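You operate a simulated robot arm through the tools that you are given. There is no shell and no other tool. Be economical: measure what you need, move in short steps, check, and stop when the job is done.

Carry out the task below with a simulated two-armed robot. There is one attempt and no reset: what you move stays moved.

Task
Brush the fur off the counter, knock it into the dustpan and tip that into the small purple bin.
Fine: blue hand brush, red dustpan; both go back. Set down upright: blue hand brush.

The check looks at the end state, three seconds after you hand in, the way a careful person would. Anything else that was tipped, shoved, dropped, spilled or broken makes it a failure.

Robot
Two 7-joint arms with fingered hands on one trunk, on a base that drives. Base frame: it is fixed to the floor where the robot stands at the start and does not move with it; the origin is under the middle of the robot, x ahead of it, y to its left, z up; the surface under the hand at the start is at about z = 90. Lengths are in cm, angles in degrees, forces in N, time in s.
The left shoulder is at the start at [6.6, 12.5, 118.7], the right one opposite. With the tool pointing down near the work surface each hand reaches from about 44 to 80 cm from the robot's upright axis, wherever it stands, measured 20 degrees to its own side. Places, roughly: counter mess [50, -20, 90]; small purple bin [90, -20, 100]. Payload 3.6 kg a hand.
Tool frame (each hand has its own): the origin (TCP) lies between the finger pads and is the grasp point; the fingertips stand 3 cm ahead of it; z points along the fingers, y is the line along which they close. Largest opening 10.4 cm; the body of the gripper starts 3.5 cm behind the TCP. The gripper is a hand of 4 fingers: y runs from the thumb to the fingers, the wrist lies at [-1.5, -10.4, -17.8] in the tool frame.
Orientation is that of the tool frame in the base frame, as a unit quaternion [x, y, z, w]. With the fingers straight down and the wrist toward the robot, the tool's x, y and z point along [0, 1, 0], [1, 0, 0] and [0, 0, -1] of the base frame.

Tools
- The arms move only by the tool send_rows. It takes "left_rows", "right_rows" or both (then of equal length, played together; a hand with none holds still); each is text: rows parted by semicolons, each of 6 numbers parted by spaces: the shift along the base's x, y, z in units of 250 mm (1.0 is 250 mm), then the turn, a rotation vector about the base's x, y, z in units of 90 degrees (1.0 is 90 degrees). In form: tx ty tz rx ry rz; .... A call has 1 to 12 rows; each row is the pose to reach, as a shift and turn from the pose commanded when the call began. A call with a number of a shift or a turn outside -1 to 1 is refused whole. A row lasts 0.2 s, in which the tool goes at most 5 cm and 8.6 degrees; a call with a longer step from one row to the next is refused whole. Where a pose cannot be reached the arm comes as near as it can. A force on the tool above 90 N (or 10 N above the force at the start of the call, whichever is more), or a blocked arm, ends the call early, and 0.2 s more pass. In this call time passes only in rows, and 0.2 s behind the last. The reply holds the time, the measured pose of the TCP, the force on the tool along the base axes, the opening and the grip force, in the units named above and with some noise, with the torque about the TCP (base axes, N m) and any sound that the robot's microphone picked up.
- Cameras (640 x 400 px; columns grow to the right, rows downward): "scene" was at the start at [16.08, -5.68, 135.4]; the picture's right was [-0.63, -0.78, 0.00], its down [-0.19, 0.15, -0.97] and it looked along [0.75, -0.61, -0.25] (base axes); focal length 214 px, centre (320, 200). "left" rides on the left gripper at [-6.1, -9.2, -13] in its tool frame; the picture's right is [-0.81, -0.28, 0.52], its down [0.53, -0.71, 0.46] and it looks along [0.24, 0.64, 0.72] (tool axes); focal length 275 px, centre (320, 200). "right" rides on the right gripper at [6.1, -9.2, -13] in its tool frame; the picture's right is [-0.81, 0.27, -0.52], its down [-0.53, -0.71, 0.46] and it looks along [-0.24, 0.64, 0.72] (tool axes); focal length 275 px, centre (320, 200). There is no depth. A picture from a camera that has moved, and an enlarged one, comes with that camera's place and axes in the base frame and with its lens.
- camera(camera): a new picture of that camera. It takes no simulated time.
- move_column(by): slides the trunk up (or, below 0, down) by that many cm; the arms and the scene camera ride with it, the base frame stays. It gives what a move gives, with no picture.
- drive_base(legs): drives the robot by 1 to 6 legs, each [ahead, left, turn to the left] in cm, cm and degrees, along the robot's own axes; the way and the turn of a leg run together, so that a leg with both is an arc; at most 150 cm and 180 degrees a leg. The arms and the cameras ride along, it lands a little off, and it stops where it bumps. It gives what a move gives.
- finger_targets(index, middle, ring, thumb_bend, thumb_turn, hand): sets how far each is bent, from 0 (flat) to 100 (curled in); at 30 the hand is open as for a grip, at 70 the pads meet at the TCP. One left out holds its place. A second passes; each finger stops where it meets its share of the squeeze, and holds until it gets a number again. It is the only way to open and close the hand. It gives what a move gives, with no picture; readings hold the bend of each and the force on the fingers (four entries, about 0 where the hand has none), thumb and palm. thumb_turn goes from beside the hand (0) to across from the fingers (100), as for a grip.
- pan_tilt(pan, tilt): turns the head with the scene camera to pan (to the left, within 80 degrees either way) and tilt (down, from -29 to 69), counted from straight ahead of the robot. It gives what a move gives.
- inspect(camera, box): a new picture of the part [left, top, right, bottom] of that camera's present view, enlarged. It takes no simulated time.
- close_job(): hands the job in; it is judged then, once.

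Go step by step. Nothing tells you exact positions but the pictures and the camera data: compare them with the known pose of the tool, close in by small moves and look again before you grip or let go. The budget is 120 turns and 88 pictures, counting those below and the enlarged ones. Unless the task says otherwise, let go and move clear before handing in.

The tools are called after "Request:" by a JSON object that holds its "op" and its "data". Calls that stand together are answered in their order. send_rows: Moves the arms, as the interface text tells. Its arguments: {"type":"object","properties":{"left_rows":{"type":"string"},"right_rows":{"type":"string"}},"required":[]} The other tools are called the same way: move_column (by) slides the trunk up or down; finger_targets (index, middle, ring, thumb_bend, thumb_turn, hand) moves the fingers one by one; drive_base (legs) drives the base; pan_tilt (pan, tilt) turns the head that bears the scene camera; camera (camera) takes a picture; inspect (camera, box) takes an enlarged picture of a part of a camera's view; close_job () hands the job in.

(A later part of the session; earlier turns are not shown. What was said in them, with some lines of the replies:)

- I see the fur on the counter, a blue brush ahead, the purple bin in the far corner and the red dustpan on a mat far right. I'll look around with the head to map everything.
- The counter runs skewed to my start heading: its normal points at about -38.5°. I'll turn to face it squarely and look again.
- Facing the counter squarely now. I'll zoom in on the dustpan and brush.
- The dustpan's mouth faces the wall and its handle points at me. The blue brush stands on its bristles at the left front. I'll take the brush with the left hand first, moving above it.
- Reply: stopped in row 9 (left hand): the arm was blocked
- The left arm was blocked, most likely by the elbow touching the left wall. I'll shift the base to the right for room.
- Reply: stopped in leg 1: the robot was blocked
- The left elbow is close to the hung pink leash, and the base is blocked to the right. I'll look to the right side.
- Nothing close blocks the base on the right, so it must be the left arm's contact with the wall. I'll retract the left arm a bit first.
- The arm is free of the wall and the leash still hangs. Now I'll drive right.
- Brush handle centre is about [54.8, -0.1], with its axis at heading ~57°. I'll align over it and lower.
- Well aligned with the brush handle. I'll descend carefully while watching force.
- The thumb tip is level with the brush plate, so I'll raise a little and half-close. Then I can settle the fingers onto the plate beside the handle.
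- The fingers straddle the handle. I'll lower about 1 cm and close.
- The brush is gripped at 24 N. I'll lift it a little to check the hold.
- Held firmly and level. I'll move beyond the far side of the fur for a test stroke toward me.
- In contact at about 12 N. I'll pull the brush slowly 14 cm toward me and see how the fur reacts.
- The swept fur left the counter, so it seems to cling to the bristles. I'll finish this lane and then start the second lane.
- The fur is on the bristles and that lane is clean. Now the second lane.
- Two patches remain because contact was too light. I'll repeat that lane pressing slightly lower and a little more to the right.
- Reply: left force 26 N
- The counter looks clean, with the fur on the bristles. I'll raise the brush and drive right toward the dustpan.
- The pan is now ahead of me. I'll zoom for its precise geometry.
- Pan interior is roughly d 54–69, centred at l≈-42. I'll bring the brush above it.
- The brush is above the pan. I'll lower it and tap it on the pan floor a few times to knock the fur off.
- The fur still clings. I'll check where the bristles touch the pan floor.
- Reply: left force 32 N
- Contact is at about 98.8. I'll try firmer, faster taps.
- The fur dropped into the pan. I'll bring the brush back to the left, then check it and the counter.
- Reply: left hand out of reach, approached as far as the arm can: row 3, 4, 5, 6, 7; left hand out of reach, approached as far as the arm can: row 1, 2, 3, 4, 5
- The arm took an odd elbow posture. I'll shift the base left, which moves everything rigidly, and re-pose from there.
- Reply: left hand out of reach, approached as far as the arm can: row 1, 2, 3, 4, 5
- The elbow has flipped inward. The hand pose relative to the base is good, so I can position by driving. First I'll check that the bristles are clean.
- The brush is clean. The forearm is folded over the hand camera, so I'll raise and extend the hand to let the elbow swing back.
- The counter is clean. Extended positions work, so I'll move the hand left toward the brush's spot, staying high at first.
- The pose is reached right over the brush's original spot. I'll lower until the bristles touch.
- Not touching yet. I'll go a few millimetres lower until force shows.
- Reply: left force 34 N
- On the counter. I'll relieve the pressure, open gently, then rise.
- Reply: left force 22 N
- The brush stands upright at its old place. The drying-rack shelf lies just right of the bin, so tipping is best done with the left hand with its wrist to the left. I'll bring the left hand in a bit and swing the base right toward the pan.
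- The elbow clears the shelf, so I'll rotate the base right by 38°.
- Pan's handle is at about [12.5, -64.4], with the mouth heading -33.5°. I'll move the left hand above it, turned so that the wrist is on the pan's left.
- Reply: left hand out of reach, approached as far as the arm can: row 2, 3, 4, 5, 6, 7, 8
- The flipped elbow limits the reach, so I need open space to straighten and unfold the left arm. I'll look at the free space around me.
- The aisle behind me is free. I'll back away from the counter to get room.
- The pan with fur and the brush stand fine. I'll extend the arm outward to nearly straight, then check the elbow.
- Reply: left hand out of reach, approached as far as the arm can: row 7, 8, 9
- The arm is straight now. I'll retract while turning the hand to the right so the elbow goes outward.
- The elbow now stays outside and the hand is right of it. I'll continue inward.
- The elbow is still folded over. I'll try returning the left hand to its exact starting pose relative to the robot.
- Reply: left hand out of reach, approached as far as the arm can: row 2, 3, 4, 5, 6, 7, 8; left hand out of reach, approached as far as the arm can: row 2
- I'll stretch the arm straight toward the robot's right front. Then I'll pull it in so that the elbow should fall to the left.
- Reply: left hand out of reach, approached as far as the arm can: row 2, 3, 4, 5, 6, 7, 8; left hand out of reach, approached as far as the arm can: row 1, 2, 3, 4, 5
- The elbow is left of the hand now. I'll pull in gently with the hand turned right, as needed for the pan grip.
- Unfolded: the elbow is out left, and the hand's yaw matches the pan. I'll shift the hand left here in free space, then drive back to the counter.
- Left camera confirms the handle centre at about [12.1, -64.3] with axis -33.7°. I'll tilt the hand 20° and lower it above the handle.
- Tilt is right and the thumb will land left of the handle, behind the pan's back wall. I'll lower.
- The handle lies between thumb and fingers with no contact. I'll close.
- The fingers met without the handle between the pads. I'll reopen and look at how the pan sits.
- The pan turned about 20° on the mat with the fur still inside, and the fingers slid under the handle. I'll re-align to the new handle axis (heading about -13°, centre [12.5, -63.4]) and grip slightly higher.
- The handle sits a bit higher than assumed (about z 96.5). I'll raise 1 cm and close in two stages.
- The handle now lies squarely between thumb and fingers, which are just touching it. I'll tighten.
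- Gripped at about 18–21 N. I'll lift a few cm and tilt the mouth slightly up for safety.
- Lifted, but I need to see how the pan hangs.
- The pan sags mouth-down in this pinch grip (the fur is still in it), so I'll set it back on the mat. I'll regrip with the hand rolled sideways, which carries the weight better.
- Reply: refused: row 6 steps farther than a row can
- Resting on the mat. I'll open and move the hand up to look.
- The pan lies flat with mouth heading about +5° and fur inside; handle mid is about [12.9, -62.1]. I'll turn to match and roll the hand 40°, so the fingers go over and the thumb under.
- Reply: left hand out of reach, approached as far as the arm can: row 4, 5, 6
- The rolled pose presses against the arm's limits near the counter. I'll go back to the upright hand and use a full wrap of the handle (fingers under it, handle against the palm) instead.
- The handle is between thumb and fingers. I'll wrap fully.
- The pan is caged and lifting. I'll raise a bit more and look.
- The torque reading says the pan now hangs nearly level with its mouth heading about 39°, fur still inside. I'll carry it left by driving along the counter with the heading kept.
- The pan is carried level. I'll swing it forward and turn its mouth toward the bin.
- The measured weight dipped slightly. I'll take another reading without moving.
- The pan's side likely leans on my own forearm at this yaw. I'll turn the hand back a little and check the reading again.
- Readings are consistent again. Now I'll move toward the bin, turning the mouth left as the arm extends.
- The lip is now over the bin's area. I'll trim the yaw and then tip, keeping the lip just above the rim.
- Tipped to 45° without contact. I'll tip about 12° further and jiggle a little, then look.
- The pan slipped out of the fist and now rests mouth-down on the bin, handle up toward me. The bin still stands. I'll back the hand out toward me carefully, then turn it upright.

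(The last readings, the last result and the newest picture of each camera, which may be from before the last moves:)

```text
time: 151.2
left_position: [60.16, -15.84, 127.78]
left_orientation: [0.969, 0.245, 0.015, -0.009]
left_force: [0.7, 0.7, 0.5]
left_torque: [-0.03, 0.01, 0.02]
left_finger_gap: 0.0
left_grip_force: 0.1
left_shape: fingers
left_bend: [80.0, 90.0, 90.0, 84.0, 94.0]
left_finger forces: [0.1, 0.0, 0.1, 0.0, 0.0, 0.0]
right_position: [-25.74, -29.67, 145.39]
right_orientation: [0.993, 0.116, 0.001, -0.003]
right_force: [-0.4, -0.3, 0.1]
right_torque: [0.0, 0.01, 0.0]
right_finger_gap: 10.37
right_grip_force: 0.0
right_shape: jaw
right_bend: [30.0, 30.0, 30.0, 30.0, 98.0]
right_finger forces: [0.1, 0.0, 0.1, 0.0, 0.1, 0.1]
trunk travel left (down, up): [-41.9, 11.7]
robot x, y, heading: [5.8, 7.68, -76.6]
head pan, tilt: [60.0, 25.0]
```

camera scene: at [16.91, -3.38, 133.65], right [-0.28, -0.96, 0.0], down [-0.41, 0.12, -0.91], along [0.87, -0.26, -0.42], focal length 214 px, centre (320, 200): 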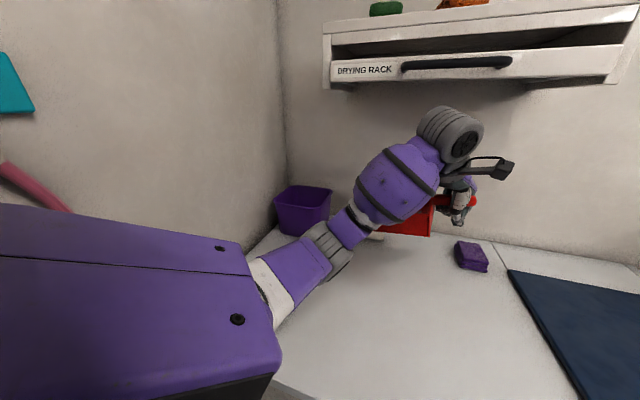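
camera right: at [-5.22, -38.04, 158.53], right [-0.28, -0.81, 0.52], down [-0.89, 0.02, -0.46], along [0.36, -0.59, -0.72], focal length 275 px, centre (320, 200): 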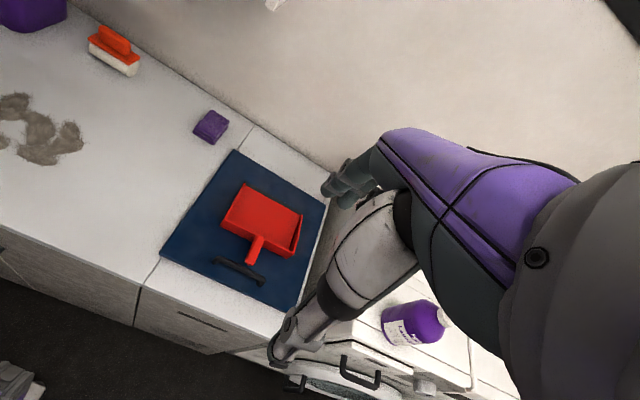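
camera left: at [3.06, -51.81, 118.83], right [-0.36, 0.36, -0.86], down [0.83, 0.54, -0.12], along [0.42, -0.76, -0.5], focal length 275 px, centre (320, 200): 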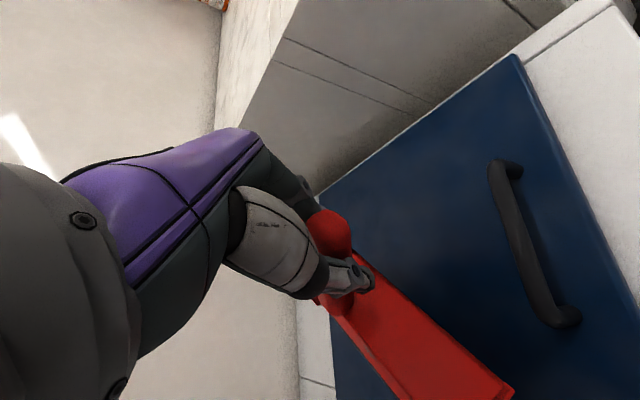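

Hand upright and clear. I'll open it, turn it to straddle the handle, and hover above.

Request:
{"op": "finger_targets", "data": {"hand": "left", "index": 35, "middle": 35, "ring": 35, "thumb_bend": 35}}

Request:
{"op": "send_rows", "data": {"left_rows": ".06 -.02 0 0 0 -.08;.13 -.03 0 0 0 -.16;.2 -.05 0 0 0 -.24;.27 -.07 0 0 0 -.32;.34 -.09 -.03 0 0 -.4;.4 -.1 -.06 0 0 -.484"}}

```text
time: 152.2
left_position: [60.25, -15.86, 127.84]
left_orientation: [0.969, 0.245, 0.015, -0.009]
left_force: [-1.0, 0.1, 0.4]
left_torque: [0.01, 0.03, -0.04]
left_finger_gap: 9.0
left_grip_force: 0.0
left_shape: fingers
left_bend: [35.0, 35.0, 35.0, 35.0, 97.0]
left_finger forces: [0.0, 0.1, 0.0, 0.0, 0.0, 0.0]
right_position: [-25.68, -29.64, 145.36]
right_orientation: [0.993, 0.118, 0.0, -0.002]
right_force: [0.0, -0.1, 0.3]
right_torque: [0.0, -0.01, 0.03]
right_finger_gap: 10.39
right_grip_force: 0.0
right_shape: jaw
right_bend: [30.0, 30.0, 30.0, 30.0, 98.0]
right_finger forces: [0.0, 0.1, 0.0, 0.0, 0.0, 0.0]
trunk travel left (down, up): [-41.9, 11.7]
robot x, y, heading: [5.97, 7.33, -76.3]
head pan, tilt: [60.0, 25.0]
```

```text
time: 153.6
left_position: [70.49, -17.9, 126.43]
left_orientation: [0.991, -0.132, 0.015, -0.002]
left_force: [0.5, -0.7, -0.1]
left_torque: [0.01, -0.02, 0.03]
left_finger_gap: 9.05
left_grip_force: 0.1
left_shape: fingers
left_bend: [35.0, 35.0, 35.0, 35.0, 97.0]
left_finger forces: [0.0, 0.0, 0.0, 0.0, 0.1, 0.0]
right_position: [-25.38, -29.25, 145.66]
right_orientation: [0.993, 0.118, 0.0, -0.001]
right_force: [0.1, -0.2, 0.4]
right_torque: [-0.01, -0.01, 0.02]
right_finger_gap: 10.37
right_grip_force: 0.1
right_shape: jaw
right_bend: [30.0, 30.0, 30.0, 30.0, 98.0]
right_finger forces: [0.1, 0.1, 0.0, 0.0, 0.1, 0.0]
trunk travel left (down, up): [-41.9, 11.7]
robot x, y, heading: [5.92, 7.7, -76.4]
head pan, tilt: [60.0, 25.0]
```

I'll spend the last picture here, from the left hand camera, to locate the handle.

Request:
{"op": "camera", "data": {"camera": "left"}}

```text
0 pictures are left
camera left: at [66.53, -7.48, 139.31], right [-0.69, 0.48, -0.54], down [0.71, 0.55, -0.43], along [0.09, -0.69, -0.72], focal length 275 px, centre (320, 200)
```

left: 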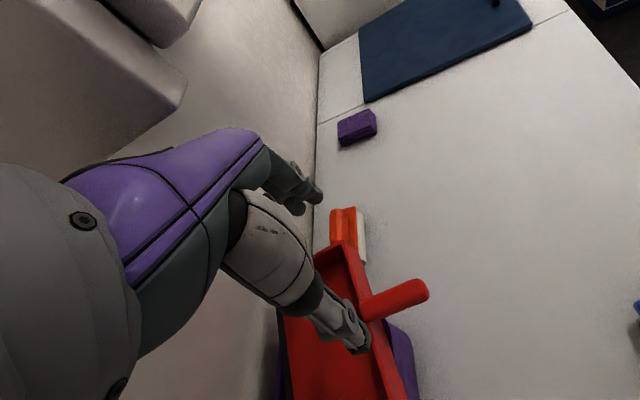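

The pan looks empty, sitting across the bin with its handle reaching out at about [70.4, -16.8, 113.6] and pitched up toward me. I'll align to it and descend by feel.

Request:
{"op": "send_rows", "data": {"left_rows": "0 .015 0 .03 .07 -.03;-.004 .03 -.06 .06 .14 -.06;-.008 .044 -.14 .087 .204 -.09;-.008 .044 -.22 .087 .204 -.09;-.008 .044 -.3 .087 .204 -.09"}}

Request:
{"op": "send_rows", "data": {"left_rows": "0 0 -.04 0 0 0;0 0 -.08 0 0 0;0 0 -.12 0 0 0;0 0 -.16 0 0 0;0 0 -.195 0 0 0"}}

```text
time: 154.8
left_position: [70.38, -16.57, 118.83]
left_orientation: [0.967, -0.201, -0.152, -0.048]
left_force: [-0.5, 0.3, 0.4]
left_torque: [0.03, 0.0, 0.0]
left_finger_gap: 9.03
left_grip_force: 0.1
left_shape: fingers
left_bend: [35.0, 35.0, 35.0, 35.0, 97.0]
left_finger forces: [0.1, 0.0, 0.0, 0.1, 0.0, 0.0]
right_position: [-25.36, -29.11, 145.55]
right_orientation: [0.993, 0.118, 0.0, -0.001]
right_force: [0.1, -0.5, 0.0]
right_torque: [0.01, -0.01, 0.0]
right_finger_gap: 10.38
right_grip_force: 0.1
right_shape: jaw
right_bend: [30.0, 30.0, 30.0, 30.0, 98.0]
right_finger forces: [0.0, 0.1, 0.1, 0.0, 0.0, 0.1]
trunk travel left (down, up): [-41.9, 11.7]
robot x, y, heading: [6.08, 7.58, -76.5]
head pan, tilt: [60.0, 25.0]
```

```text
time: 156.0
left_position: [70.24, -16.82, 114.0]
left_orientation: [0.967, -0.2, -0.151, -0.047]
left_force: [-0.6, -0.8, 0.4]
left_torque: [0.0, 0.01, -0.01]
left_finger_gap: 9.06
left_grip_force: 0.0
left_shape: fingers
left_bend: [35.0, 35.0, 35.0, 35.0, 97.0]
left_finger forces: [0.0, 0.0, 0.1, 0.1, 0.2, 0.1]
right_position: [-25.39, -29.18, 145.61]
right_orientation: [0.993, 0.118, 0.0, 0.0]
right_force: [0.7, -0.2, -0.2]
right_torque: [0.0, -0.03, 0.0]
right_finger_gap: 10.37
right_grip_force: 0.0
right_shape: jaw
right_bend: [30.0, 30.0, 30.0, 30.0, 98.0]
right_finger forces: [0.0, 0.0, 0.1, 0.1, 0.0, 0.1]
trunk travel left (down, up): [-41.9, 11.7]
robot x, y, heading: [6.12, 8.1, -76.5]
head pan, tilt: [60.0, 25.0]
```

Request:
{"op": "finger_targets", "data": {"hand": "left", "index": 64, "middle": 64, "ring": 64, "thumb_bend": 64}}

```text
time: 157.0
left_position: [70.14, -16.74, 114.04]
left_orientation: [0.967, -0.201, -0.152, -0.047]
left_force: [-0.2, -0.1, -0.3]
left_torque: [-0.01, 0.01, 0.03]
left_finger_gap: 1.64
left_grip_force: 0.0
left_shape: fingers
left_bend: [64.0, 64.0, 64.0, 64.0, 97.0]
left_finger forces: [0.1, 0.1, 0.0, 0.0, 0.1, 0.0]
right_position: [-25.51, -29.09, 145.58]
right_orientation: [0.993, 0.117, 0.001, -0.001]
right_force: [-0.2, 0.7, 0.4]
right_torque: [0.03, -0.02, -0.05]
right_finger_gap: 10.38
right_grip_force: 0.1
right_shape: jaw
right_bend: [30.0, 30.0, 30.0, 30.0, 98.0]
right_finger forces: [0.0, 0.0, 0.0, 0.0, 0.1, 0.1]
trunk travel left (down, up): [-41.9, 11.7]
robot x, y, heading: [6.29, 7.86, -76.8]
head pan, tilt: [60.0, 25.0]
```

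Nothing between the pads, so the handle must be lower. I'll reopen, go down 2.7 cm, and try again.

Request:
{"op": "finger_targets", "data": {"hand": "left", "index": 38, "middle": 38, "ring": 38, "thumb_bend": 38}}

Request:
{"op": "send_rows", "data": {"left_rows": "0 0 -.03 0 0 0;0 0 -.06 0 0 0;0 0 -.085 0 0 0;0 0 -.108 0 0 0"}}

Request:
{"op": "finger_targets", "data": {"hand": "left", "index": 64, "middle": 64, "ring": 64, "thumb_bend": 64}}

```text
time: 158.0
left_position: [70.09, -16.71, 114.05]
left_orientation: [0.967, -0.201, -0.152, -0.047]
left_force: [-0.2, -0.5, 0.0]
left_torque: [0.0, 0.03, 0.02]
left_finger_gap: 8.28
left_grip_force: 0.0
left_shape: fingers
left_bend: [38.0, 38.0, 38.0, 38.0, 97.0]
left_finger forces: [0.0, 0.0, 0.1, 0.0, 0.0, 0.0]
right_position: [-25.4, -29.3, 145.61]
right_orientation: [0.993, 0.118, 0.0, -0.001]
right_force: [0.8, 0.7, 0.5]
right_torque: [0.01, 0.03, -0.02]
right_finger_gap: 10.38
right_grip_force: 0.1
right_shape: jaw
right_bend: [30.0, 30.0, 30.0, 30.0, 98.0]
right_finger forces: [0.0, 0.0, 0.0, 0.0, 0.1, 0.0]
trunk travel left (down, up): [-41.9, 11.7]
robot x, y, heading: [6.08, 7.89, -76.5]
head pan, tilt: [60.0, 25.0]
```

```text
time: 159.0
left_position: [70.21, -16.88, 111.3]
left_orientation: [0.967, -0.2, -0.151, -0.048]
left_force: [-0.8, -0.2, 0.1]
left_torque: [0.02, -0.01, -0.01]
left_finger_gap: 8.27
left_grip_force: 0.0
left_shape: fingers
left_bend: [38.0, 38.0, 38.0, 38.0, 97.0]
left_finger forces: [0.0, 0.0, 0.1, 0.1, 0.1, 0.0]
right_position: [-25.44, -29.16, 145.51]
right_orientation: [0.993, 0.117, 0.0, 0.0]
right_force: [-0.3, 0.6, 0.6]
right_torque: [-0.01, -0.01, 0.0]
right_finger_gap: 10.38
right_grip_force: 0.0
right_shape: jaw
right_bend: [30.0, 30.0, 30.0, 30.0, 98.0]
right_finger forces: [0.0, 0.1, 0.1, 0.0, 0.0, 0.2]
trunk travel left (down, up): [-41.9, 11.7]
robot x, y, heading: [6.07, 7.69, -76.5]
head pan, tilt: [60.0, 25.0]
```

```text
time: 160.0
left_position: [70.09, -16.91, 111.25]
left_orientation: [0.967, -0.201, -0.152, -0.047]
left_force: [-0.7, -0.4, 0.5]
left_torque: [-0.02, 0.0, -0.04]
left_finger_gap: 1.65
left_grip_force: 0.1
left_shape: fingers
left_bend: [64.0, 64.0, 63.0, 64.0, 97.0]
left_finger forces: [0.1, 0.1, 0.4, 0.0, 0.1, 0.1]
right_position: [-25.4, -29.11, 145.55]
right_orientation: [0.993, 0.118, 0.0, 0.0]
right_force: [0.5, -0.9, -0.1]
right_torque: [0.01, 0.02, 0.0]
right_finger_gap: 10.38
right_grip_force: 0.0
right_shape: jaw
right_bend: [30.0, 30.0, 30.0, 30.0, 98.0]
right_finger forces: [0.0, 0.0, 0.0, 0.0, 0.0, 0.1]
trunk travel left (down, up): [-41.9, 11.7]
robot x, y, heading: [6.15, 7.69, -76.7]
head pan, tilt: [60.0, 25.0]
```

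The ring finger (front side) touches, so the handle starts a little further forward. I'll reopen, move about 2 cm forward along the handle, and close again.

Request:
{"op": "finger_targets", "data": {"hand": "left", "index": 38, "middle": 38, "ring": 38, "thumb_bend": 38}}

Request:
{"op": "send_rows", "data": {"left_rows": ".036 -.017 -.01 0 0 0;.072 -.034 -.028 0 0 0"}}

Request:
{"op": "finger_targets", "data": {"hand": "left", "index": 64, "middle": 64, "ring": 64, "thumb_bend": 64}}

```text
time: 161.0
left_position: [70.11, -16.82, 111.33]
left_orientation: [0.967, -0.2, -0.151, -0.047]
left_force: [0.1, 0.2, 0.3]
left_torque: [-0.04, -0.02, -0.01]
left_finger_gap: 8.25
left_grip_force: 0.0
left_shape: fingers
left_bend: [38.0, 38.0, 38.0, 38.0, 97.0]
left_finger forces: [0.1, 0.1, 0.0, 0.0, 0.0, 0.1]
right_position: [-25.46, -29.22, 145.59]
right_orientation: [0.993, 0.117, 0.001, 0.0]
right_force: [-0.4, -0.2, 0.4]
right_torque: [-0.01, 0.01, 0.0]
right_finger_gap: 10.39
right_grip_force: 0.1
right_shape: jaw
right_bend: [30.0, 30.0, 30.0, 30.0, 98.0]
right_finger forces: [0.1, 0.0, 0.0, 0.1, 0.0, 0.0]
trunk travel left (down, up): [-41.9, 11.7]
robot x, y, heading: [6.02, 7.57, -76.6]
head pan, tilt: [60.0, 25.0]
```

```text
time: 161.6
left_position: [72.05, -17.86, 110.52]
left_orientation: [0.967, -0.201, -0.153, -0.046]
left_force: [0.8, 0.2, -0.5]
left_torque: [0.04, -0.02, -0.01]
left_finger_gap: 8.27
left_grip_force: 0.1
left_shape: fingers
left_bend: [38.0, 38.0, 38.0, 38.0, 97.0]
left_finger forces: [0.0, 0.0, 0.1, 0.1, 0.0, 0.0]
right_position: [-25.39, -29.35, 145.62]
right_orientation: [0.993, 0.118, 0.0, 0.0]
right_force: [0.6, -0.4, -0.4]
right_torque: [0.0, -0.02, 0.03]
right_finger_gap: 10.37
right_grip_force: 0.0
right_shape: jaw
right_bend: [30.0, 30.0, 30.0, 30.0, 98.0]
right_finger forces: [0.0, 0.1, 0.0, 0.0, 0.1, 0.1]
trunk travel left (down, up): [-41.9, 11.7]
robot x, y, heading: [5.94, 7.52, -76.5]
head pan, tilt: [60.0, 25.0]
```

```text
time: 162.6
left_position: [72.1, -17.65, 110.62]
left_orientation: [0.967, -0.199, -0.152, -0.047]
left_force: [-0.7, -0.8, 0.5]
left_torque: [-0.02, 0.01, -0.06]
left_finger_gap: 2.23
left_grip_force: 3.8
left_shape: fingers
left_bend: [62.0, 63.0, 63.0, 61.0, 97.0]
left_finger forces: [1.0, 1.3, 1.1, 0.1, 2.8, 0.0]
right_position: [-25.49, -29.18, 145.54]
right_orientation: [0.993, 0.117, 0.0, 0.001]
right_force: [0.9, 1.1, -0.6]
right_torque: [0.02, 0.0, 0.01]
right_finger_gap: 10.38
right_grip_force: 0.0
right_shape: jaw
right_bend: [30.0, 30.0, 30.0, 30.0, 98.0]
right_finger forces: [0.1, 0.1, 0.0, 0.0, 0.1, 0.0]
trunk travel left (down, up): [-41.9, 11.7]
robot x, y, heading: [6.36, 7.55, -76.2]
head pan, tilt: [60.0, 25.0]
```

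All fingers and the thumb now hold the handle (gap 2.2 cm). I'll tighten.

Request:
{"op": "finger_targets", "data": {"hand": "left", "index": 78, "middle": 78, "ring": 78, "thumb_bend": 78}}

Request:
{"op": "send_rows", "data": {"left_rows": "0 0 .03 0 0 0;0 0 .07 0 0 0;0 0 .11 0 0 0"}}

```text
time: 163.6
left_position: [71.99, -17.61, 110.59]
left_orientation: [0.967, -0.201, -0.151, -0.047]
left_force: [-0.5, -0.2, 0.4]
left_torque: [0.08, -0.01, -0.06]
left_finger_gap: 0.24
left_grip_force: 10.4
left_shape: fingers
left_bend: [78.0, 75.0, 78.0, 66.0, 94.0]
left_finger forces: [0.0, 8.9, 0.1, 0.0, 12.0, 0.0]
right_position: [-25.42, -29.11, 145.65]
right_orientation: [0.993, 0.118, 0.0, -0.001]
right_force: [-0.3, -0.9, -0.3]
right_torque: [0.01, -0.02, -0.01]
right_finger_gap: 10.39
right_grip_force: 0.0
right_shape: jaw
right_bend: [30.0, 30.0, 30.0, 30.0, 98.0]
right_finger forces: [0.1, 0.0, 0.0, 0.0, 0.0, 0.0]
trunk travel left (down, up): [-41.9, 11.7]
robot x, y, heading: [5.88, 8.01, -76.5]
head pan, tilt: [60.0, 25.0]
```

```text
time: 164.4
left_position: [71.99, -17.61, 113.4]
left_orientation: [0.967, -0.2, -0.152, -0.047]
left_force: [-0.3, 0.1, -0.3]
left_torque: [-0.01, -0.01, -0.06]
left_finger_gap: 0.01
left_grip_force: 0.1
left_shape: fingers
left_bend: [78.0, 78.0, 78.0, 68.0, 95.0]
left_finger forces: [0.0, 0.0, 0.1, 0.1, 0.0, 0.0]
right_position: [-25.49, -29.26, 145.48]
right_orientation: [0.993, 0.118, -0.001, 0.0]
right_force: [0.6, -0.5, 0.0]
right_torque: [0.02, 0.03, 0.0]
right_finger_gap: 10.39
right_grip_force: 0.1
right_shape: jaw
right_bend: [30.0, 30.0, 30.0, 30.0, 98.0]
right_finger forces: [0.0, 0.1, 0.1, 0.0, 0.1, 0.0]
trunk travel left (down, up): [-41.9, 11.7]
robot x, y, heading: [5.97, 7.46, -76.3]
head pan, tilt: [60.0, 25.0]
```

It slipped, because the pads caught only the handle's top. I'll retry about 1.3 cm lower.

Request:
{"op": "finger_targets", "data": {"hand": "left", "index": 38, "middle": 38, "ring": 38, "thumb_bend": 38}}

Request:
{"op": "send_rows", "data": {"left_rows": "0 0 -.05 0 0 0;0 0 -.1 0 0 0;0 0 -.14 0 0 0;0 0 -.165 0 0 0"}}

Request:
{"op": "finger_targets", "data": {"hand": "left", "index": 63, "middle": 63, "ring": 63, "thumb_bend": 63}}

```text
time: 165.4
left_position: [72.03, -17.46, 113.36]
left_orientation: [0.967, -0.2, -0.151, -0.048]
left_force: [0.6, -0.2, -0.4]
left_torque: [-0.03, -0.02, 0.02]
left_finger_gap: 8.26
left_grip_force: 0.1
left_shape: fingers
left_bend: [38.0, 38.0, 38.0, 38.0, 97.0]
left_finger forces: [0.0, 0.0, 0.0, 0.0, 0.0, 0.1]
right_position: [-25.42, -29.12, 145.63]
right_orientation: [0.993, 0.118, 0.0, 0.0]
right_force: [0.6, -0.2, 0.6]
right_torque: [-0.01, 0.0, 0.02]
right_finger_gap: 10.37
right_grip_force: 0.0
right_shape: jaw
right_bend: [30.0, 30.0, 30.0, 30.0, 98.0]
right_finger forces: [0.0, 0.0, 0.2, 0.0, 0.1, 0.0]
trunk travel left (down, up): [-41.9, 11.7]
robot x, y, heading: [6.25, 7.54, -76.6]
head pan, tilt: [60.0, 25.0]
```

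```text
time: 166.4
left_position: [72.09, -17.57, 109.19]
left_orientation: [0.967, -0.2, -0.153, -0.047]
left_force: [0.8, -0.6, -0.3]
left_torque: [-0.03, 0.02, -0.03]
left_finger_gap: 8.26
left_grip_force: 0.0
left_shape: fingers
left_bend: [38.0, 38.0, 38.0, 38.0, 97.0]
left_finger forces: [0.1, 0.0, 0.1, 0.0, 0.0, 0.0]
right_position: [-25.37, -29.17, 145.56]
right_orientation: [0.993, 0.118, -0.001, 0.0]
right_force: [0.0, -0.3, -0.7]
right_torque: [0.01, 0.01, -0.03]
right_finger_gap: 10.37
right_grip_force: 0.0
right_shape: jaw
right_bend: [30.0, 30.0, 30.0, 30.0, 98.0]
right_finger forces: [0.0, 0.0, 0.1, 0.1, 0.0, 0.1]
trunk travel left (down, up): [-41.9, 11.7]
robot x, y, heading: [5.99, 7.74, -76.3]
head pan, tilt: [60.0, 25.0]
```

```text
time: 167.4
left_position: [72.0, -17.6, 109.22]
left_orientation: [0.967, -0.2, -0.152, -0.046]
left_force: [0.0, 0.6, 0.0]
left_torque: [-0.06, 0.01, 0.01]
left_finger_gap: 2.99
left_grip_force: 3.2
left_shape: fingers
left_bend: [59.0, 63.0, 63.0, 59.0, 97.0]
left_finger forces: [3.0, 0.1, 0.0, 0.0, 3.3, 0.0]
right_position: [-25.48, -29.1, 145.52]
right_orientation: [0.993, 0.117, -0.001, 0.0]
right_force: [0.0, 0.4, -0.9]
right_torque: [0.01, -0.01, 0.01]
right_finger_gap: 10.38
right_grip_force: 0.1
right_shape: jaw
right_bend: [30.0, 30.0, 30.0, 30.0, 98.0]
right_finger forces: [0.0, 0.0, 0.0, 0.0, 0.0, 0.0]
trunk travel left (down, up): [-41.9, 11.7]
robot x, y, heading: [5.97, 7.35, -76.5]
head pan, tilt: [60.0, 25.0]
```

The index finger touches first, so the handle is skewed relative to the hand. I'll turn the hand about 9° left and check the contact distribution.

Request:
{"op": "finger_targets", "data": {"hand": "left", "index": 55, "middle": 55, "ring": 55, "thumb_bend": 55}}

Request:
{"op": "send_rows", "data": {"left_rows": "0 0 0 0 0 .05;0 0 0 0 0 .1"}}

Request:
{"op": "finger_targets", "data": {"hand": "left", "index": 64, "middle": 64, "ring": 64, "thumb_bend": 64}}

```text
time: 168.4
left_position: [71.94, -17.6, 109.12]
left_orientation: [0.967, -0.201, -0.152, -0.047]
left_force: [-0.3, -0.1, -0.4]
left_torque: [0.0, 0.01, -0.01]
left_finger_gap: 3.86
left_grip_force: 0.2
left_shape: fingers
left_bend: [55.0, 55.0, 55.0, 55.0, 97.0]
left_finger forces: [0.0, 0.0, 0.0, 0.1, 0.0, 0.0]
right_position: [-25.4, -29.12, 145.58]
right_orientation: [0.993, 0.117, 0.0, 0.0]
right_force: [0.8, -0.5, -0.3]
right_torque: [0.0, -0.02, 0.01]
right_finger_gap: 10.38
right_grip_force: 0.1
right_shape: jaw
right_bend: [30.0, 30.0, 30.0, 30.0, 98.0]
right_finger forces: [0.0, 0.0, 0.0, 0.0, 0.0, 0.0]
trunk travel left (down, up): [-41.9, 11.7]
robot x, y, heading: [5.85, 7.58, -76.3]
head pan, tilt: [60.0, 25.0]
```

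```text
time: 169.0
left_position: [71.99, -17.7, 109.21]
left_orientation: [0.98, -0.123, -0.155, -0.035]
left_force: [-0.1, -0.1, -0.7]
left_torque: [-0.03, 0.01, 0.02]
left_finger_gap: 3.87
left_grip_force: 0.1
left_shape: fingers
left_bend: [55.0, 55.0, 55.0, 55.0, 97.0]
left_finger forces: [0.0, 0.0, 0.0, 0.0, 0.0, 0.0]
right_position: [-25.47, -29.19, 145.69]
right_orientation: [0.993, 0.118, -0.001, 0.0]
right_force: [0.4, -0.2, 0.2]
right_torque: [0.0, -0.03, 0.02]
right_finger_gap: 10.39
right_grip_force: 0.0
right_shape: jaw
right_bend: [30.0, 30.0, 30.0, 30.0, 98.0]
right_finger forces: [0.0, 0.0, 0.1, 0.0, 0.1, 0.1]
trunk travel left (down, up): [-41.9, 11.7]
robot x, y, heading: [6.22, 7.78, -76.7]
head pan, tilt: [60.0, 25.0]
```

```text
time: 170.0
left_position: [72.14, -17.69, 109.23]
left_orientation: [0.979, -0.124, -0.155, -0.035]
left_force: [-0.2, 0.2, -0.1]
left_torque: [0.02, -0.02, 0.04]
left_finger_gap: 2.62
left_grip_force: 3.0
left_shape: fingers
left_bend: [60.0, 64.0, 64.0, 60.0, 97.0]
left_finger forces: [2.8, 0.1, 0.1, 0.1, 2.9, 0.0]
right_position: [-25.45, -29.13, 145.66]
right_orientation: [0.993, 0.117, 0.0, 0.0]
right_force: [-0.1, 0.8, -0.3]
right_torque: [0.01, 0.03, -0.01]
right_finger_gap: 10.37
right_grip_force: 0.2
right_shape: jaw
right_bend: [30.0, 30.0, 30.0, 30.0, 98.0]
right_finger forces: [0.1, 0.0, 0.0, 0.1, 0.1, 0.0]
trunk travel left (down, up): [-41.9, 11.7]
robot x, y, heading: [5.77, 7.53, -76.5]
head pan, tilt: [60.0, 25.0]
```

Request:
{"op": "finger_targets", "data": {"hand": "left", "index": 55, "middle": 55, "ring": 55, "thumb_bend": 55}}

Request:
{"op": "send_rows", "data": {"left_rows": "0 0 0 0 0 .06;0 0 0 0 0 .12"}}

Request:
{"op": "finger_targets", "data": {"hand": "left", "index": 66, "middle": 66, "ring": 66, "thumb_bend": 64}}

```text
time: 171.0
left_position: [71.93, -17.76, 109.23]
left_orientation: [0.979, -0.124, -0.155, -0.035]
left_force: [0.8, 0.0, 1.2]
left_torque: [0.03, -0.01, -0.03]
left_finger_gap: 3.88
left_grip_force: 0.0
left_shape: fingers
left_bend: [55.0, 55.0, 55.0, 55.0, 97.0]
left_finger forces: [0.0, 0.1, 0.0, 0.0, 0.0, 0.0]
right_position: [-25.48, -29.12, 145.53]
right_orientation: [0.993, 0.118, 0.0, 0.0]
right_force: [0.4, 0.0, 0.1]
right_torque: [-0.01, 0.0, -0.02]
right_finger_gap: 10.39
right_grip_force: 0.1
right_shape: jaw
right_bend: [30.0, 30.0, 30.0, 30.0, 98.0]
right_finger forces: [0.0, 0.0, 0.1, 0.0, 0.0, 0.1]
trunk travel left (down, up): [-41.9, 11.7]
robot x, y, heading: [5.92, 7.68, -76.3]
head pan, tilt: [60.0, 25.0]
```

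```text
time: 171.6
left_position: [72.04, -17.7, 109.16]
left_orientation: [0.987, -0.03, -0.158, -0.021]
left_force: [-0.5, 0.0, -0.7]
left_torque: [0.03, 0.02, -0.03]
left_finger_gap: 3.89
left_grip_force: 0.2
left_shape: fingers
left_bend: [55.0, 55.0, 55.0, 55.0, 97.0]
left_finger forces: [0.0, 0.0, 0.0, 0.1, 0.1, 0.0]
right_position: [-25.44, -29.13, 145.67]
right_orientation: [0.993, 0.117, 0.0, -0.001]
right_force: [0.3, 0.5, 0.3]
right_torque: [0.01, 0.01, -0.02]
right_finger_gap: 10.39
right_grip_force: 0.1
right_shape: jaw
right_bend: [30.0, 30.0, 30.0, 30.0, 98.0]
right_finger forces: [0.1, 0.0, 0.1, 0.1, 0.0, 0.0]
trunk travel left (down, up): [-41.9, 11.7]
robot x, y, heading: [6.12, 7.25, -76.4]
head pan, tilt: [60.0, 25.0]
```

```text
time: 172.6
left_position: [72.0, -17.75, 109.3]
left_orientation: [0.987, -0.031, -0.157, -0.021]
left_force: [-0.1, -0.6, 0.5]
left_torque: [0.01, 0.02, -0.02]
left_finger_gap: 2.35
left_grip_force: 3.3
left_shape: fingers
left_bend: [62.0, 65.0, 66.0, 61.0, 97.0]
left_finger forces: [2.4, 1.2, 0.1, 0.1, 3.7, 0.0]
right_position: [-25.49, -29.12, 145.56]
right_orientation: [0.993, 0.117, 0.0, 0.0]
right_force: [-0.2, -0.7, -0.3]
right_torque: [-0.02, -0.01, 0.0]
right_finger_gap: 10.4
right_grip_force: 0.1
right_shape: jaw
right_bend: [30.0, 30.0, 30.0, 30.0, 98.0]
right_finger forces: [0.1, 0.0, 0.0, 0.1, 0.0, 0.0]
trunk travel left (down, up): [-41.9, 11.7]
robot x, y, heading: [5.76, 7.5, -76.5]
head pan, tilt: [60.0, 25.0]
```

Index and middle both bear now (gap 2.35 cm). I'll tighten and test with a small lift.

Request:
{"op": "finger_targets", "data": {"hand": "left", "index": 80, "middle": 80, "ring": 80, "thumb_bend": 80}}

Request:
{"op": "send_rows", "data": {"left_rows": "0 0 .02 0 0 0;0 0 .05 0 0 0;0 0 .08 0 0 0"}}

```text
time: 173.6
left_position: [71.89, -17.66, 109.31]
left_orientation: [0.987, -0.032, -0.158, -0.02]
left_force: [-6.8, -7.0, 1.4]
left_torque: [-0.03, 0.3, -0.38]
left_finger_gap: 2.1
left_grip_force: 19.2
left_shape: fingers
left_bend: [72.0, 73.0, 74.0, 60.0, 96.0]
left_finger forces: [6.8, 7.6, 7.8, 0.0, 16.1, 0.0]
right_position: [-25.63, -29.12, 145.49]
right_orientation: [0.993, 0.118, 0.0, 0.0]
right_force: [-0.1, 0.4, 0.0]
right_torque: [-0.04, 0.02, 0.01]
right_finger_gap: 10.38
right_grip_force: 0.2
right_shape: jaw
right_bend: [30.0, 30.0, 30.0, 30.0, 98.0]
right_finger forces: [0.0, 0.0, 0.0, 0.0, 0.1, 0.0]
trunk travel left (down, up): [-41.9, 11.7]
robot x, y, heading: [6.14, 7.93, -76.6]
head pan, tilt: [60.0, 25.0]
```

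```text
time: 174.4
left_position: [72.01, -17.56, 111.17]
left_orientation: [0.987, -0.03, -0.158, -0.021]
left_force: [-0.8, -2.3, -1.5]
left_torque: [-0.18, 0.23, -0.25]
left_finger_gap: 2.1
left_grip_force: 19.6
left_shape: fingers
left_bend: [73.0, 73.0, 74.0, 60.0, 97.0]
left_finger forces: [8.1, 7.0, 6.2, 0.0, 18.5, 0.0]
right_position: [-25.42, -29.18, 145.56]
right_orientation: [0.993, 0.117, 0.0, 0.0]
right_force: [-0.1, -0.3, -0.8]
right_torque: [0.0, -0.02, -0.03]
right_finger_gap: 10.37
right_grip_force: 0.1
right_shape: jaw
right_bend: [30.0, 30.0, 30.0, 30.0, 98.0]
right_finger forces: [0.0, 0.1, 0.1, 0.0, 0.0, 0.1]
trunk travel left (down, up): [-41.9, 11.7]
robot x, y, heading: [5.87, 7.6, -76.3]
head pan, tilt: [60.0, 25.0]
```

Solid grip now (about 7 N per finger, thumb 18 N). I'll lift the pan higher above the bin and read how it hangs.

Request:
{"op": "send_rows", "data": {"left_rows": "0 0 .06 0 0 0;0 0 .14 0 0 0;0 0 .22 0 0 0;-.03 -.04 .3 0 0 0;-.06 -.08 .38 0 0 0;-.08 -.1 .42 0 0 0;-.08 -.1 .42 0 0 0;-.08 -.1 .42 0 0 0"}}

```text
time: 176.2
left_position: [69.92, -20.08, 121.6]
left_orientation: [0.987, -0.031, -0.158, -0.021]
left_force: [0.5, -0.8, -3.0]
left_torque: [-0.09, 0.06, 0.0]
left_finger_gap: 2.06
left_grip_force: 15.1
left_shape: fingers
left_bend: [73.0, 73.0, 76.0, 60.0, 94.0]
left_finger forces: [9.2, 6.2, 0.0, 0.0, 15.3, 0.1]
right_position: [-25.43, -29.24, 145.62]
right_orientation: [0.993, 0.118, 0.0, 0.0]
right_force: [-0.1, -0.3, -0.2]
right_torque: [0.03, -0.03, 0.0]
right_finger_gap: 10.38
right_grip_force: 0.1
right_shape: jaw
right_bend: [30.0, 30.0, 30.0, 30.0, 98.0]
right_finger forces: [0.0, 0.1, 0.0, 0.0, 0.1, 0.0]
trunk travel left (down, up): [-41.9, 11.7]
robot x, y, heading: [5.89, 7.49, -76.5]
head pan, tilt: [60.0, 25.0]
```

The pan hangs steeply mouth-down (~60°) from the grip. I'll centre it over the bin a bit higher and shake gently so nothing stays in it, then withdraw.

Request:
{"op": "send_rows", "data": {"left_rows": "0 0 .1 0 0 0;0 0 .16 0 0 0;.11 -.086 .16 0 0 0;.22 -.172 .16 0 0 0;.22 -.172 .22 0 0 0;.22 -.172 .15 0 0 0;.22 -.172 .22 0 0 0;.22 -.172 .15 0 0 0;.22 -.172 .2 0 0 0;.22 -.172 .2 0 0 0"}}

Request:
{"op": "send_rows", "data": {"left_rows": "-.1 .078 .06 0 0 0;-.22 .172 .06 0 0 0;-.34 .266 .06 0 0 0;-.46 .36 .04 0 0 0;-.58 .45 .02 0 0 0;-.7 .54 0 0 0 0;-.8 .6 0 0 0 0;-.8 .6 0 0 0 0"}}

```text
time: 178.4
left_position: [71.03, -21.87, 125.76]
left_orientation: [0.987, -0.031, -0.158, -0.02]
left_force: [-0.3, 0.7, -2.7]
left_torque: [-0.06, 0.08, -0.01]
left_finger_gap: 2.05
left_grip_force: 16.1
left_shape: fingers
left_bend: [73.0, 73.0, 76.0, 60.0, 94.0]
left_finger forces: [9.0, 6.5, 0.1, 0.0, 15.3, 0.0]
left hand out of reach, approached as far as the arm can: row 3, 4, 5, 6, 7, 8, 9, 10
right_position: [-25.43, -29.21, 145.54]
right_orientation: [0.993, 0.118, 0.0, 0.0]
right_force: [0.2, -0.1, 0.0]
right_torque: [0.01, 0.03, -0.03]
right_finger_gap: 10.38
right_grip_force: 0.0
right_shape: jaw
right_bend: [30.0, 30.0, 30.0, 30.0, 98.0]
right_finger forces: [0.0, 0.0, 0.0, 0.0, 0.0, 0.0]
trunk travel left (down, up): [-41.9, 11.7]
robot x, y, heading: [6.25, 7.8, -76.3]
head pan, tilt: [60.0, 25.0]
```

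```text
time: 180.4
left_position: [49.7, -10.05, 126.02]
left_orientation: [0.987, -0.046, -0.148, -0.034]
left_force: [0.3, 0.1, -2.9]
left_torque: [-0.09, 0.06, -0.02]
left_finger_gap: 2.01
left_grip_force: 16.0
left_shape: fingers
left_bend: [73.0, 73.0, 76.0, 60.0, 94.0]
left_finger forces: [8.9, 7.0, 0.1, 0.0, 15.7, 0.0]
right_position: [-26.8, -31.08, 144.77]
right_orientation: [0.994, 0.108, 0.003, -0.008]
right_force: [0.5, 1.1, 0.7]
right_torque: [-0.02, 0.0, 0.02]
right_finger_gap: 10.4
right_grip_force: 0.1
right_shape: jaw
right_bend: [30.0, 30.0, 30.0, 30.0, 98.0]
right_finger forces: [0.1, 0.1, 0.0, 0.0, 0.1, 0.0]
trunk travel left (down, up): [-41.9, 11.7]
robot x, y, heading: [5.6, 7.34, -77.3]
head pan, tilt: [60.0, 25.0]
stopped in row 8 (left hand): the arm was blocked; the commanded pose is now the measured one
```

The elbow touched the wall. I'll move the hand right to free it, then drive back right along the counter.

Request:
{"op": "send_rows", "data": {"left_rows": "-.08 -.1 0 0 0 0;-.16 -.2 0 0 0 0;-.24 -.3 0 0 0 0;-.32 -.4 0 0 0 0;-.42 -.52 0 0 0 0;-.5 -.63 0 0 0 0"}}

Request:
{"op": "drive_base", "data": {"legs": [[9, -11.3, 0], [9.1, -11.4, 0]]}}

```text
time: 181.8
left_position: [38.06, -23.28, 126.19]
left_orientation: [0.987, -0.04, -0.151, -0.025]
left_force: [-0.1, -0.5, -3.1]
left_torque: [-0.03, 0.05, -0.03]
left_finger_gap: 2.0
left_grip_force: 15.1
left_shape: fingers
left_bend: [73.0, 73.0, 76.0, 60.0, 94.0]
left_finger forces: [9.1, 6.5, 0.0, 0.0, 15.6, 0.0]
right_position: [-25.77, -28.91, 145.58]
right_orientation: [0.993, 0.114, 0.0, 0.0]
right_force: [-0.5, -0.7, 0.9]
right_torque: [-0.02, 0.01, 0.01]
right_finger_gap: 10.37
right_grip_force: 0.1
right_shape: jaw
right_bend: [30.0, 30.0, 30.0, 30.0, 98.0]
right_finger forces: [0.0, 0.1, 0.1, 0.0, 0.0, 0.1]
trunk travel left (down, up): [-41.9, 11.7]
robot x, y, heading: [6.0, 7.57, -76.7]
head pan, tilt: [60.0, 25.0]
```

```text
time: 184.7
left_position: [20.06, -45.67, 126.01]
left_orientation: [0.987, -0.04, -0.152, -0.025]
left_force: [-0.4, -0.5, -2.2]
left_torque: [-0.04, 0.06, -0.03]
left_finger_gap: 2.04
left_grip_force: 15.6
left_shape: fingers
left_bend: [73.0, 73.0, 76.0, 60.0, 94.0]
left_finger forces: [9.0, 6.8, 0.0, 0.1, 15.8, 0.0]
right_position: [-43.86, -51.56, 145.43]
right_orientation: [0.994, 0.112, 0.0, 0.0]
right_force: [0.5, 0.2, -0.1]
right_torque: [0.0, -0.01, -0.01]
right_finger_gap: 10.41
right_grip_force: 0.1
right_shape: jaw
right_bend: [30.0, 30.0, 30.0, 30.0, 98.0]
right_finger forces: [0.0, 0.1, 0.0, 0.0, 0.0, 0.1]
trunk travel left (down, up): [-41.9, 11.7]
robot x, y, heading: [-12.51, -14.6, -77.0]
head pan, tilt: [60.0, 25.0]
```

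The pan is back near the mat. I'll move above its old place and turn its mouth to the original direction, then tilt the hand forward to level it.

Request:
{"op": "send_rows", "data": {"left_rows": "-.05 -.12 0 0 0 -.08;-.1 -.24 0 0 0 -.16;-.15 -.37 0 0 0 -.24;-.2 -.5 0 0 0 -.32;-.26 -.62 0 0 0 -.4;-.32 -.744 0 0 0 -.482"}}

Request:
{"op": "send_rows", "data": {"left_rows": "0 0 0 -.062 -.056 0;0 0 0 -.124 -.112 0;0 0 0 -.186 -.168 0;0 0 0 -.248 -.224 0;0 0 0 -.31 -.28 0;0 0 0 -.372 -.335 0;0 0 0 -.372 -.335 0"}}

```text
time: 186.1
left_position: [11.82, -64.58, 125.91]
left_orientation: [0.902, -0.404, -0.132, -0.079]
left_force: [1.1, 1.1, -1.6]
left_torque: [0.02, 0.05, 0.0]
left_finger_gap: 2.01
left_grip_force: 15.7
left_shape: fingers
left_bend: [73.0, 73.0, 76.0, 60.0, 94.0]
left_finger forces: [9.3, 6.2, 0.0, 0.0, 15.8, 0.1]
right_position: [-43.93, -51.75, 145.53]
right_orientation: [0.994, 0.112, 0.001, -0.001]
right_force: [-1.0, -0.3, -0.9]
right_torque: [0.02, -0.03, 0.02]
right_finger_gap: 10.36
right_grip_force: 0.1
right_shape: jaw
right_bend: [30.0, 30.0, 30.0, 30.0, 98.0]
right_finger forces: [0.1, 0.0, 0.0, 0.0, 0.0, 0.0]
trunk travel left (down, up): [-41.9, 11.7]
robot x, y, heading: [-11.9, -14.94, -76.9]
head pan, tilt: [60.0, 25.0]
```

```text
time: 187.7
left_position: [12.08, -64.36, 126.05]
left_orientation: [0.89, -0.389, 0.225, 0.08]
left_force: [-0.2, -0.4, -1.7]
left_torque: [0.09, 0.13, -0.03]
left_finger_gap: 2.03
left_grip_force: 15.4
left_shape: fingers
left_bend: [73.0, 73.0, 76.0, 60.0, 94.0]
left_finger forces: [9.4, 5.9, 0.1, 0.0, 15.6, 0.0]
right_position: [-43.73, -51.56, 145.64]
right_orientation: [0.994, 0.112, 0.0, 0.0]
right_force: [0.5, -1.2, 0.5]
right_torque: [-0.02, -0.01, -0.02]
right_finger_gap: 10.37
right_grip_force: 0.1
right_shape: jaw
right_bend: [30.0, 30.0, 30.0, 30.0, 98.0]
right_finger forces: [0.0, 0.1, 0.0, 0.0, 0.1, 0.0]
trunk travel left (down, up): [-41.9, 11.7]
robot x, y, heading: [-12.27, -14.9, -77.0]
head pan, tilt: [60.0, 25.0]
```

The torque shows the mouth heading back at about -35°. I'll lower gently; the lip will touch the mat and level the pan.

Request:
{"op": "send_rows", "data": {"left_rows": "0 0 -.12 0 0 0;0 0 -.25 0 0 0;0 0 -.38 0 0 0;0 0 -.5 0 0 0;0 0 -.6 0 0 0;0 0 -.66 0 0 0"}}

Request:
{"op": "send_rows", "data": {"left_rows": "0 0 -.05 0 0 0;0 0 -.1 0 0 0;0 0 -.15 0 0 0;0 0 -.2 0 0 0;0 0 -.25 0 0 0;0 0 -.3 0 0 0;0 0 -.34 0 0 0"}}

```text
time: 189.1
left_position: [12.01, -64.41, 109.66]
left_orientation: [0.89, -0.389, 0.224, 0.081]
left_force: [-0.5, 0.2, 0.4]
left_torque: [0.15, -0.05, 0.04]
left_finger_gap: 2.08
left_grip_force: 14.9
left_shape: fingers
left_bend: [73.0, 73.0, 76.0, 60.0, 94.0]
left_finger forces: [7.5, 8.0, 0.1, 0.0, 15.6, 0.0]
right_position: [-43.84, -51.57, 145.68]
right_orientation: [0.994, 0.111, 0.0, 0.0]
right_force: [-0.9, -0.8, -0.2]
right_torque: [0.0, 0.03, 0.01]
right_finger_gap: 10.37
right_grip_force: 0.1
right_shape: jaw
right_bend: [30.0, 30.0, 30.0, 30.0, 98.0]
right_finger forces: [0.0, 0.0, 0.0, 0.1, 0.0, 0.0]
trunk travel left (down, up): [-41.9, 11.7]
robot x, y, heading: [-12.11, -14.67, -77.3]
head pan, tilt: [60.0, 25.0]
```

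```text
time: 190.7
left_position: [12.15, -64.3, 101.22]
left_orientation: [0.89, -0.389, 0.225, 0.081]
left_force: [0.2, -1.1, 0.3]
left_torque: [0.04, -0.19, -0.01]
left_finger_gap: 2.14
left_grip_force: 17.0
left_shape: fingers
left_bend: [73.0, 74.0, 76.0, 60.0, 94.0]
left_finger forces: [7.4, 10.4, 0.1, 0.0, 16.5, 0.0]
right_position: [-43.87, -51.54, 145.62]
right_orientation: [0.994, 0.112, 0.0, 0.0]
right_force: [0.2, 0.2, -0.9]
right_torque: [-0.02, 0.0, 0.0]
right_finger_gap: 10.39
right_grip_force: 0.2
right_shape: jaw
right_bend: [30.0, 30.0, 30.0, 30.0, 98.0]
right_finger forces: [0.0, 0.1, 0.1, 0.0, 0.1, 0.0]
trunk travel left (down, up): [-41.9, 11.7]
robot x, y, heading: [-11.83, -14.76, -77.1]
head pan, tilt: [60.0, 25.0]
```

The lip is on the mat and the pan is levelling. I'll go down the last 4 cm.

Request:
{"op": "send_rows", "data": {"left_rows": "0 0 -.04 0 0 0;0 0 -.08 0 0 0;0 0 -.12 0 0 0;0 0 -.145 0 0 0;0 0 -.145 0 0 0"}}

```text
time: 191.9
left_position: [11.92, -64.32, 97.7]
left_orientation: [0.889, -0.39, 0.225, 0.082]
left_force: [-2.8, 2.8, 9.7]
left_torque: [0.15, -0.29, 0.09]
left_finger_gap: 2.18
left_grip_force: 18.9
left_shape: fingers
left_bend: [73.0, 74.0, 76.0, 59.0, 94.0]
left_finger forces: [7.3, 12.4, 0.0, 0.0, 17.8, 0.1]
right_position: [-43.92, -51.29, 145.69]
right_orientation: [0.994, 0.112, 0.0, 0.002]
right_force: [0.6, 0.7, 0.9]
right_torque: [-0.01, 0.01, 0.02]
right_finger_gap: 10.39
right_grip_force: 0.0
right_shape: jaw
right_bend: [30.0, 30.0, 30.0, 30.0, 98.0]
right_finger forces: [0.0, 0.1, 0.1, 0.1, 0.1, 0.1]
trunk travel left (down, up): [-41.9, 11.7]
robot x, y, heading: [-12.26, -15.18, -76.9]
head pan, tilt: [60.0, 25.0]
```

The pan sits on the mat (about 10 N). I'll ease off, open and withdraw upward.

Request:
{"op": "send_rows", "data": {"left_rows": "0 0 .012 0 0 0"}}

Request:
{"op": "finger_targets", "data": {"hand": "left", "index": 46, "middle": 46, "ring": 46, "thumb_bend": 46}}

Request:
{"op": "send_rows", "data": {"left_rows": "-.01 .01 .04 0 0 0;-.03 .03 .1 0 0 0;-.05 .05 .18 0 0 0;-.08 .08 .3 0 0 0;-.1 .1 .45 0 0 0;-.1 .1 .6 0 0 0;-.1 .1 .8 0 0 0"}}

```text
time: 192.3
left_position: [12.15, -64.32, 97.86]
left_orientation: [0.89, -0.389, 0.225, 0.081]
left_force: [-2.1, -2.4, 5.7]
left_torque: [0.05, -0.23, 0.05]
left_finger_gap: 2.17
left_grip_force: 17.8
left_shape: fingers
left_bend: [73.0, 74.0, 76.0, 59.0, 95.0]
left_finger forces: [8.4, 11.8, 0.0, 0.0, 16.0, 0.1]
right_position: [-43.84, -51.51, 145.59]
right_orientation: [0.994, 0.112, 0.0, 0.0]
right_force: [-1.0, -0.4, 0.7]
right_torque: [-0.01, 0.01, -0.01]
right_finger_gap: 10.36
right_grip_force: 0.1
right_shape: jaw
right_bend: [30.0, 30.0, 30.0, 30.0, 98.0]
right_finger forces: [0.0, 0.0, 0.0, 0.0, 0.0, 0.0]
trunk travel left (down, up): [-41.9, 11.7]
robot x, y, heading: [-11.78, -14.65, -77.0]
head pan, tilt: [60.0, 25.0]
```

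```text
time: 193.3
left_position: [12.05, -64.21, 97.75]
left_orientation: [0.89, -0.389, 0.225, 0.081]
left_force: [-0.2, -0.2, -0.4]
left_torque: [0.0, 0.02, 0.01]
left_finger_gap: 6.2
left_grip_force: 0.1
left_shape: fingers
left_bend: [46.0, 46.0, 46.0, 46.0, 97.0]
left_finger forces: [0.0, 0.1, 0.1, 0.1, 0.1, 0.0]
right_position: [-43.83, -51.49, 145.56]
right_orientation: [0.994, 0.112, 0.0, 0.0]
right_force: [-0.1, -0.2, -0.6]
right_torque: [-0.01, -0.01, 0.01]
right_finger_gap: 10.39
right_grip_force: 0.0
right_shape: jaw
right_bend: [30.0, 30.0, 30.0, 30.0, 98.0]
right_finger forces: [0.0, 0.1, 0.1, 0.0, 0.0, 0.0]
trunk travel left (down, up): [-41.9, 11.7]
robot x, y, heading: [-12.13, -14.74, -77.1]
head pan, tilt: [60.0, 25.0]
```

```text
time: 194.9
left_position: [9.43, -61.68, 118.02]
left_orientation: [0.889, -0.39, 0.225, 0.082]
left_force: [-0.5, 0.4, -0.9]
left_torque: [0.01, -0.01, 0.0]
left_finger_gap: 6.21
left_grip_force: 0.0
left_shape: fingers
left_bend: [46.0, 46.0, 46.0, 46.0, 97.0]
left_finger forces: [0.0, 0.0, 0.0, 0.1, 0.1, 0.1]
right_position: [-43.85, -51.47, 145.56]
right_orientation: [0.994, 0.112, -0.001, 0.0]
right_force: [-0.7, -0.4, -0.7]
right_torque: [0.01, 0.0, 0.0]
right_finger_gap: 10.42
right_grip_force: 0.1
right_shape: jaw
right_bend: [30.0, 30.0, 30.0, 30.0, 98.0]
right_finger forces: [0.0, 0.0, 0.0, 0.0, 0.0, 0.1]
trunk travel left (down, up): [-41.9, 11.7]
robot x, y, heading: [-12.29, -14.82, -76.8]
head pan, tilt: [60.0, 25.0]
```

The hand is clear, the pan is set down on its mat and the brush stands at its spot. With no pictures left to check anything further, I hand in.

Request:
{"op": "close_job", "data": {}}

```text
The job is handed in.
```

I swept the fur off the counter, knocked it into the dustpan and tipped the dustpan over the purple bin, but I had run out of pictures by the end and didn't see the final state.

- **Fur:** In the last views the counter looked clean and the visible part of the pan was empty. I never saw the fur in the bin itself, and my thumb hid part of the pan.
- **Bin:** The dustpan slipped out of my hand while tipping and fell onto the bin. The bin was still standing afterwards, but regripping the pan pushed on it, so it may have moved slightly.
- **Brush:** It stands upright at its original spot. The bristles looked clean in the last close view.
- **Dustpan:** It is back on the blue mat near its old place, set down by force and position readings only.
- **Wall and pink leash:** My left elbow touched the left wall three times at most (two blocked moves, one slight nudge of the base). The pink leash still hung after the first contact, and I did not recheck its hook after the later ones.
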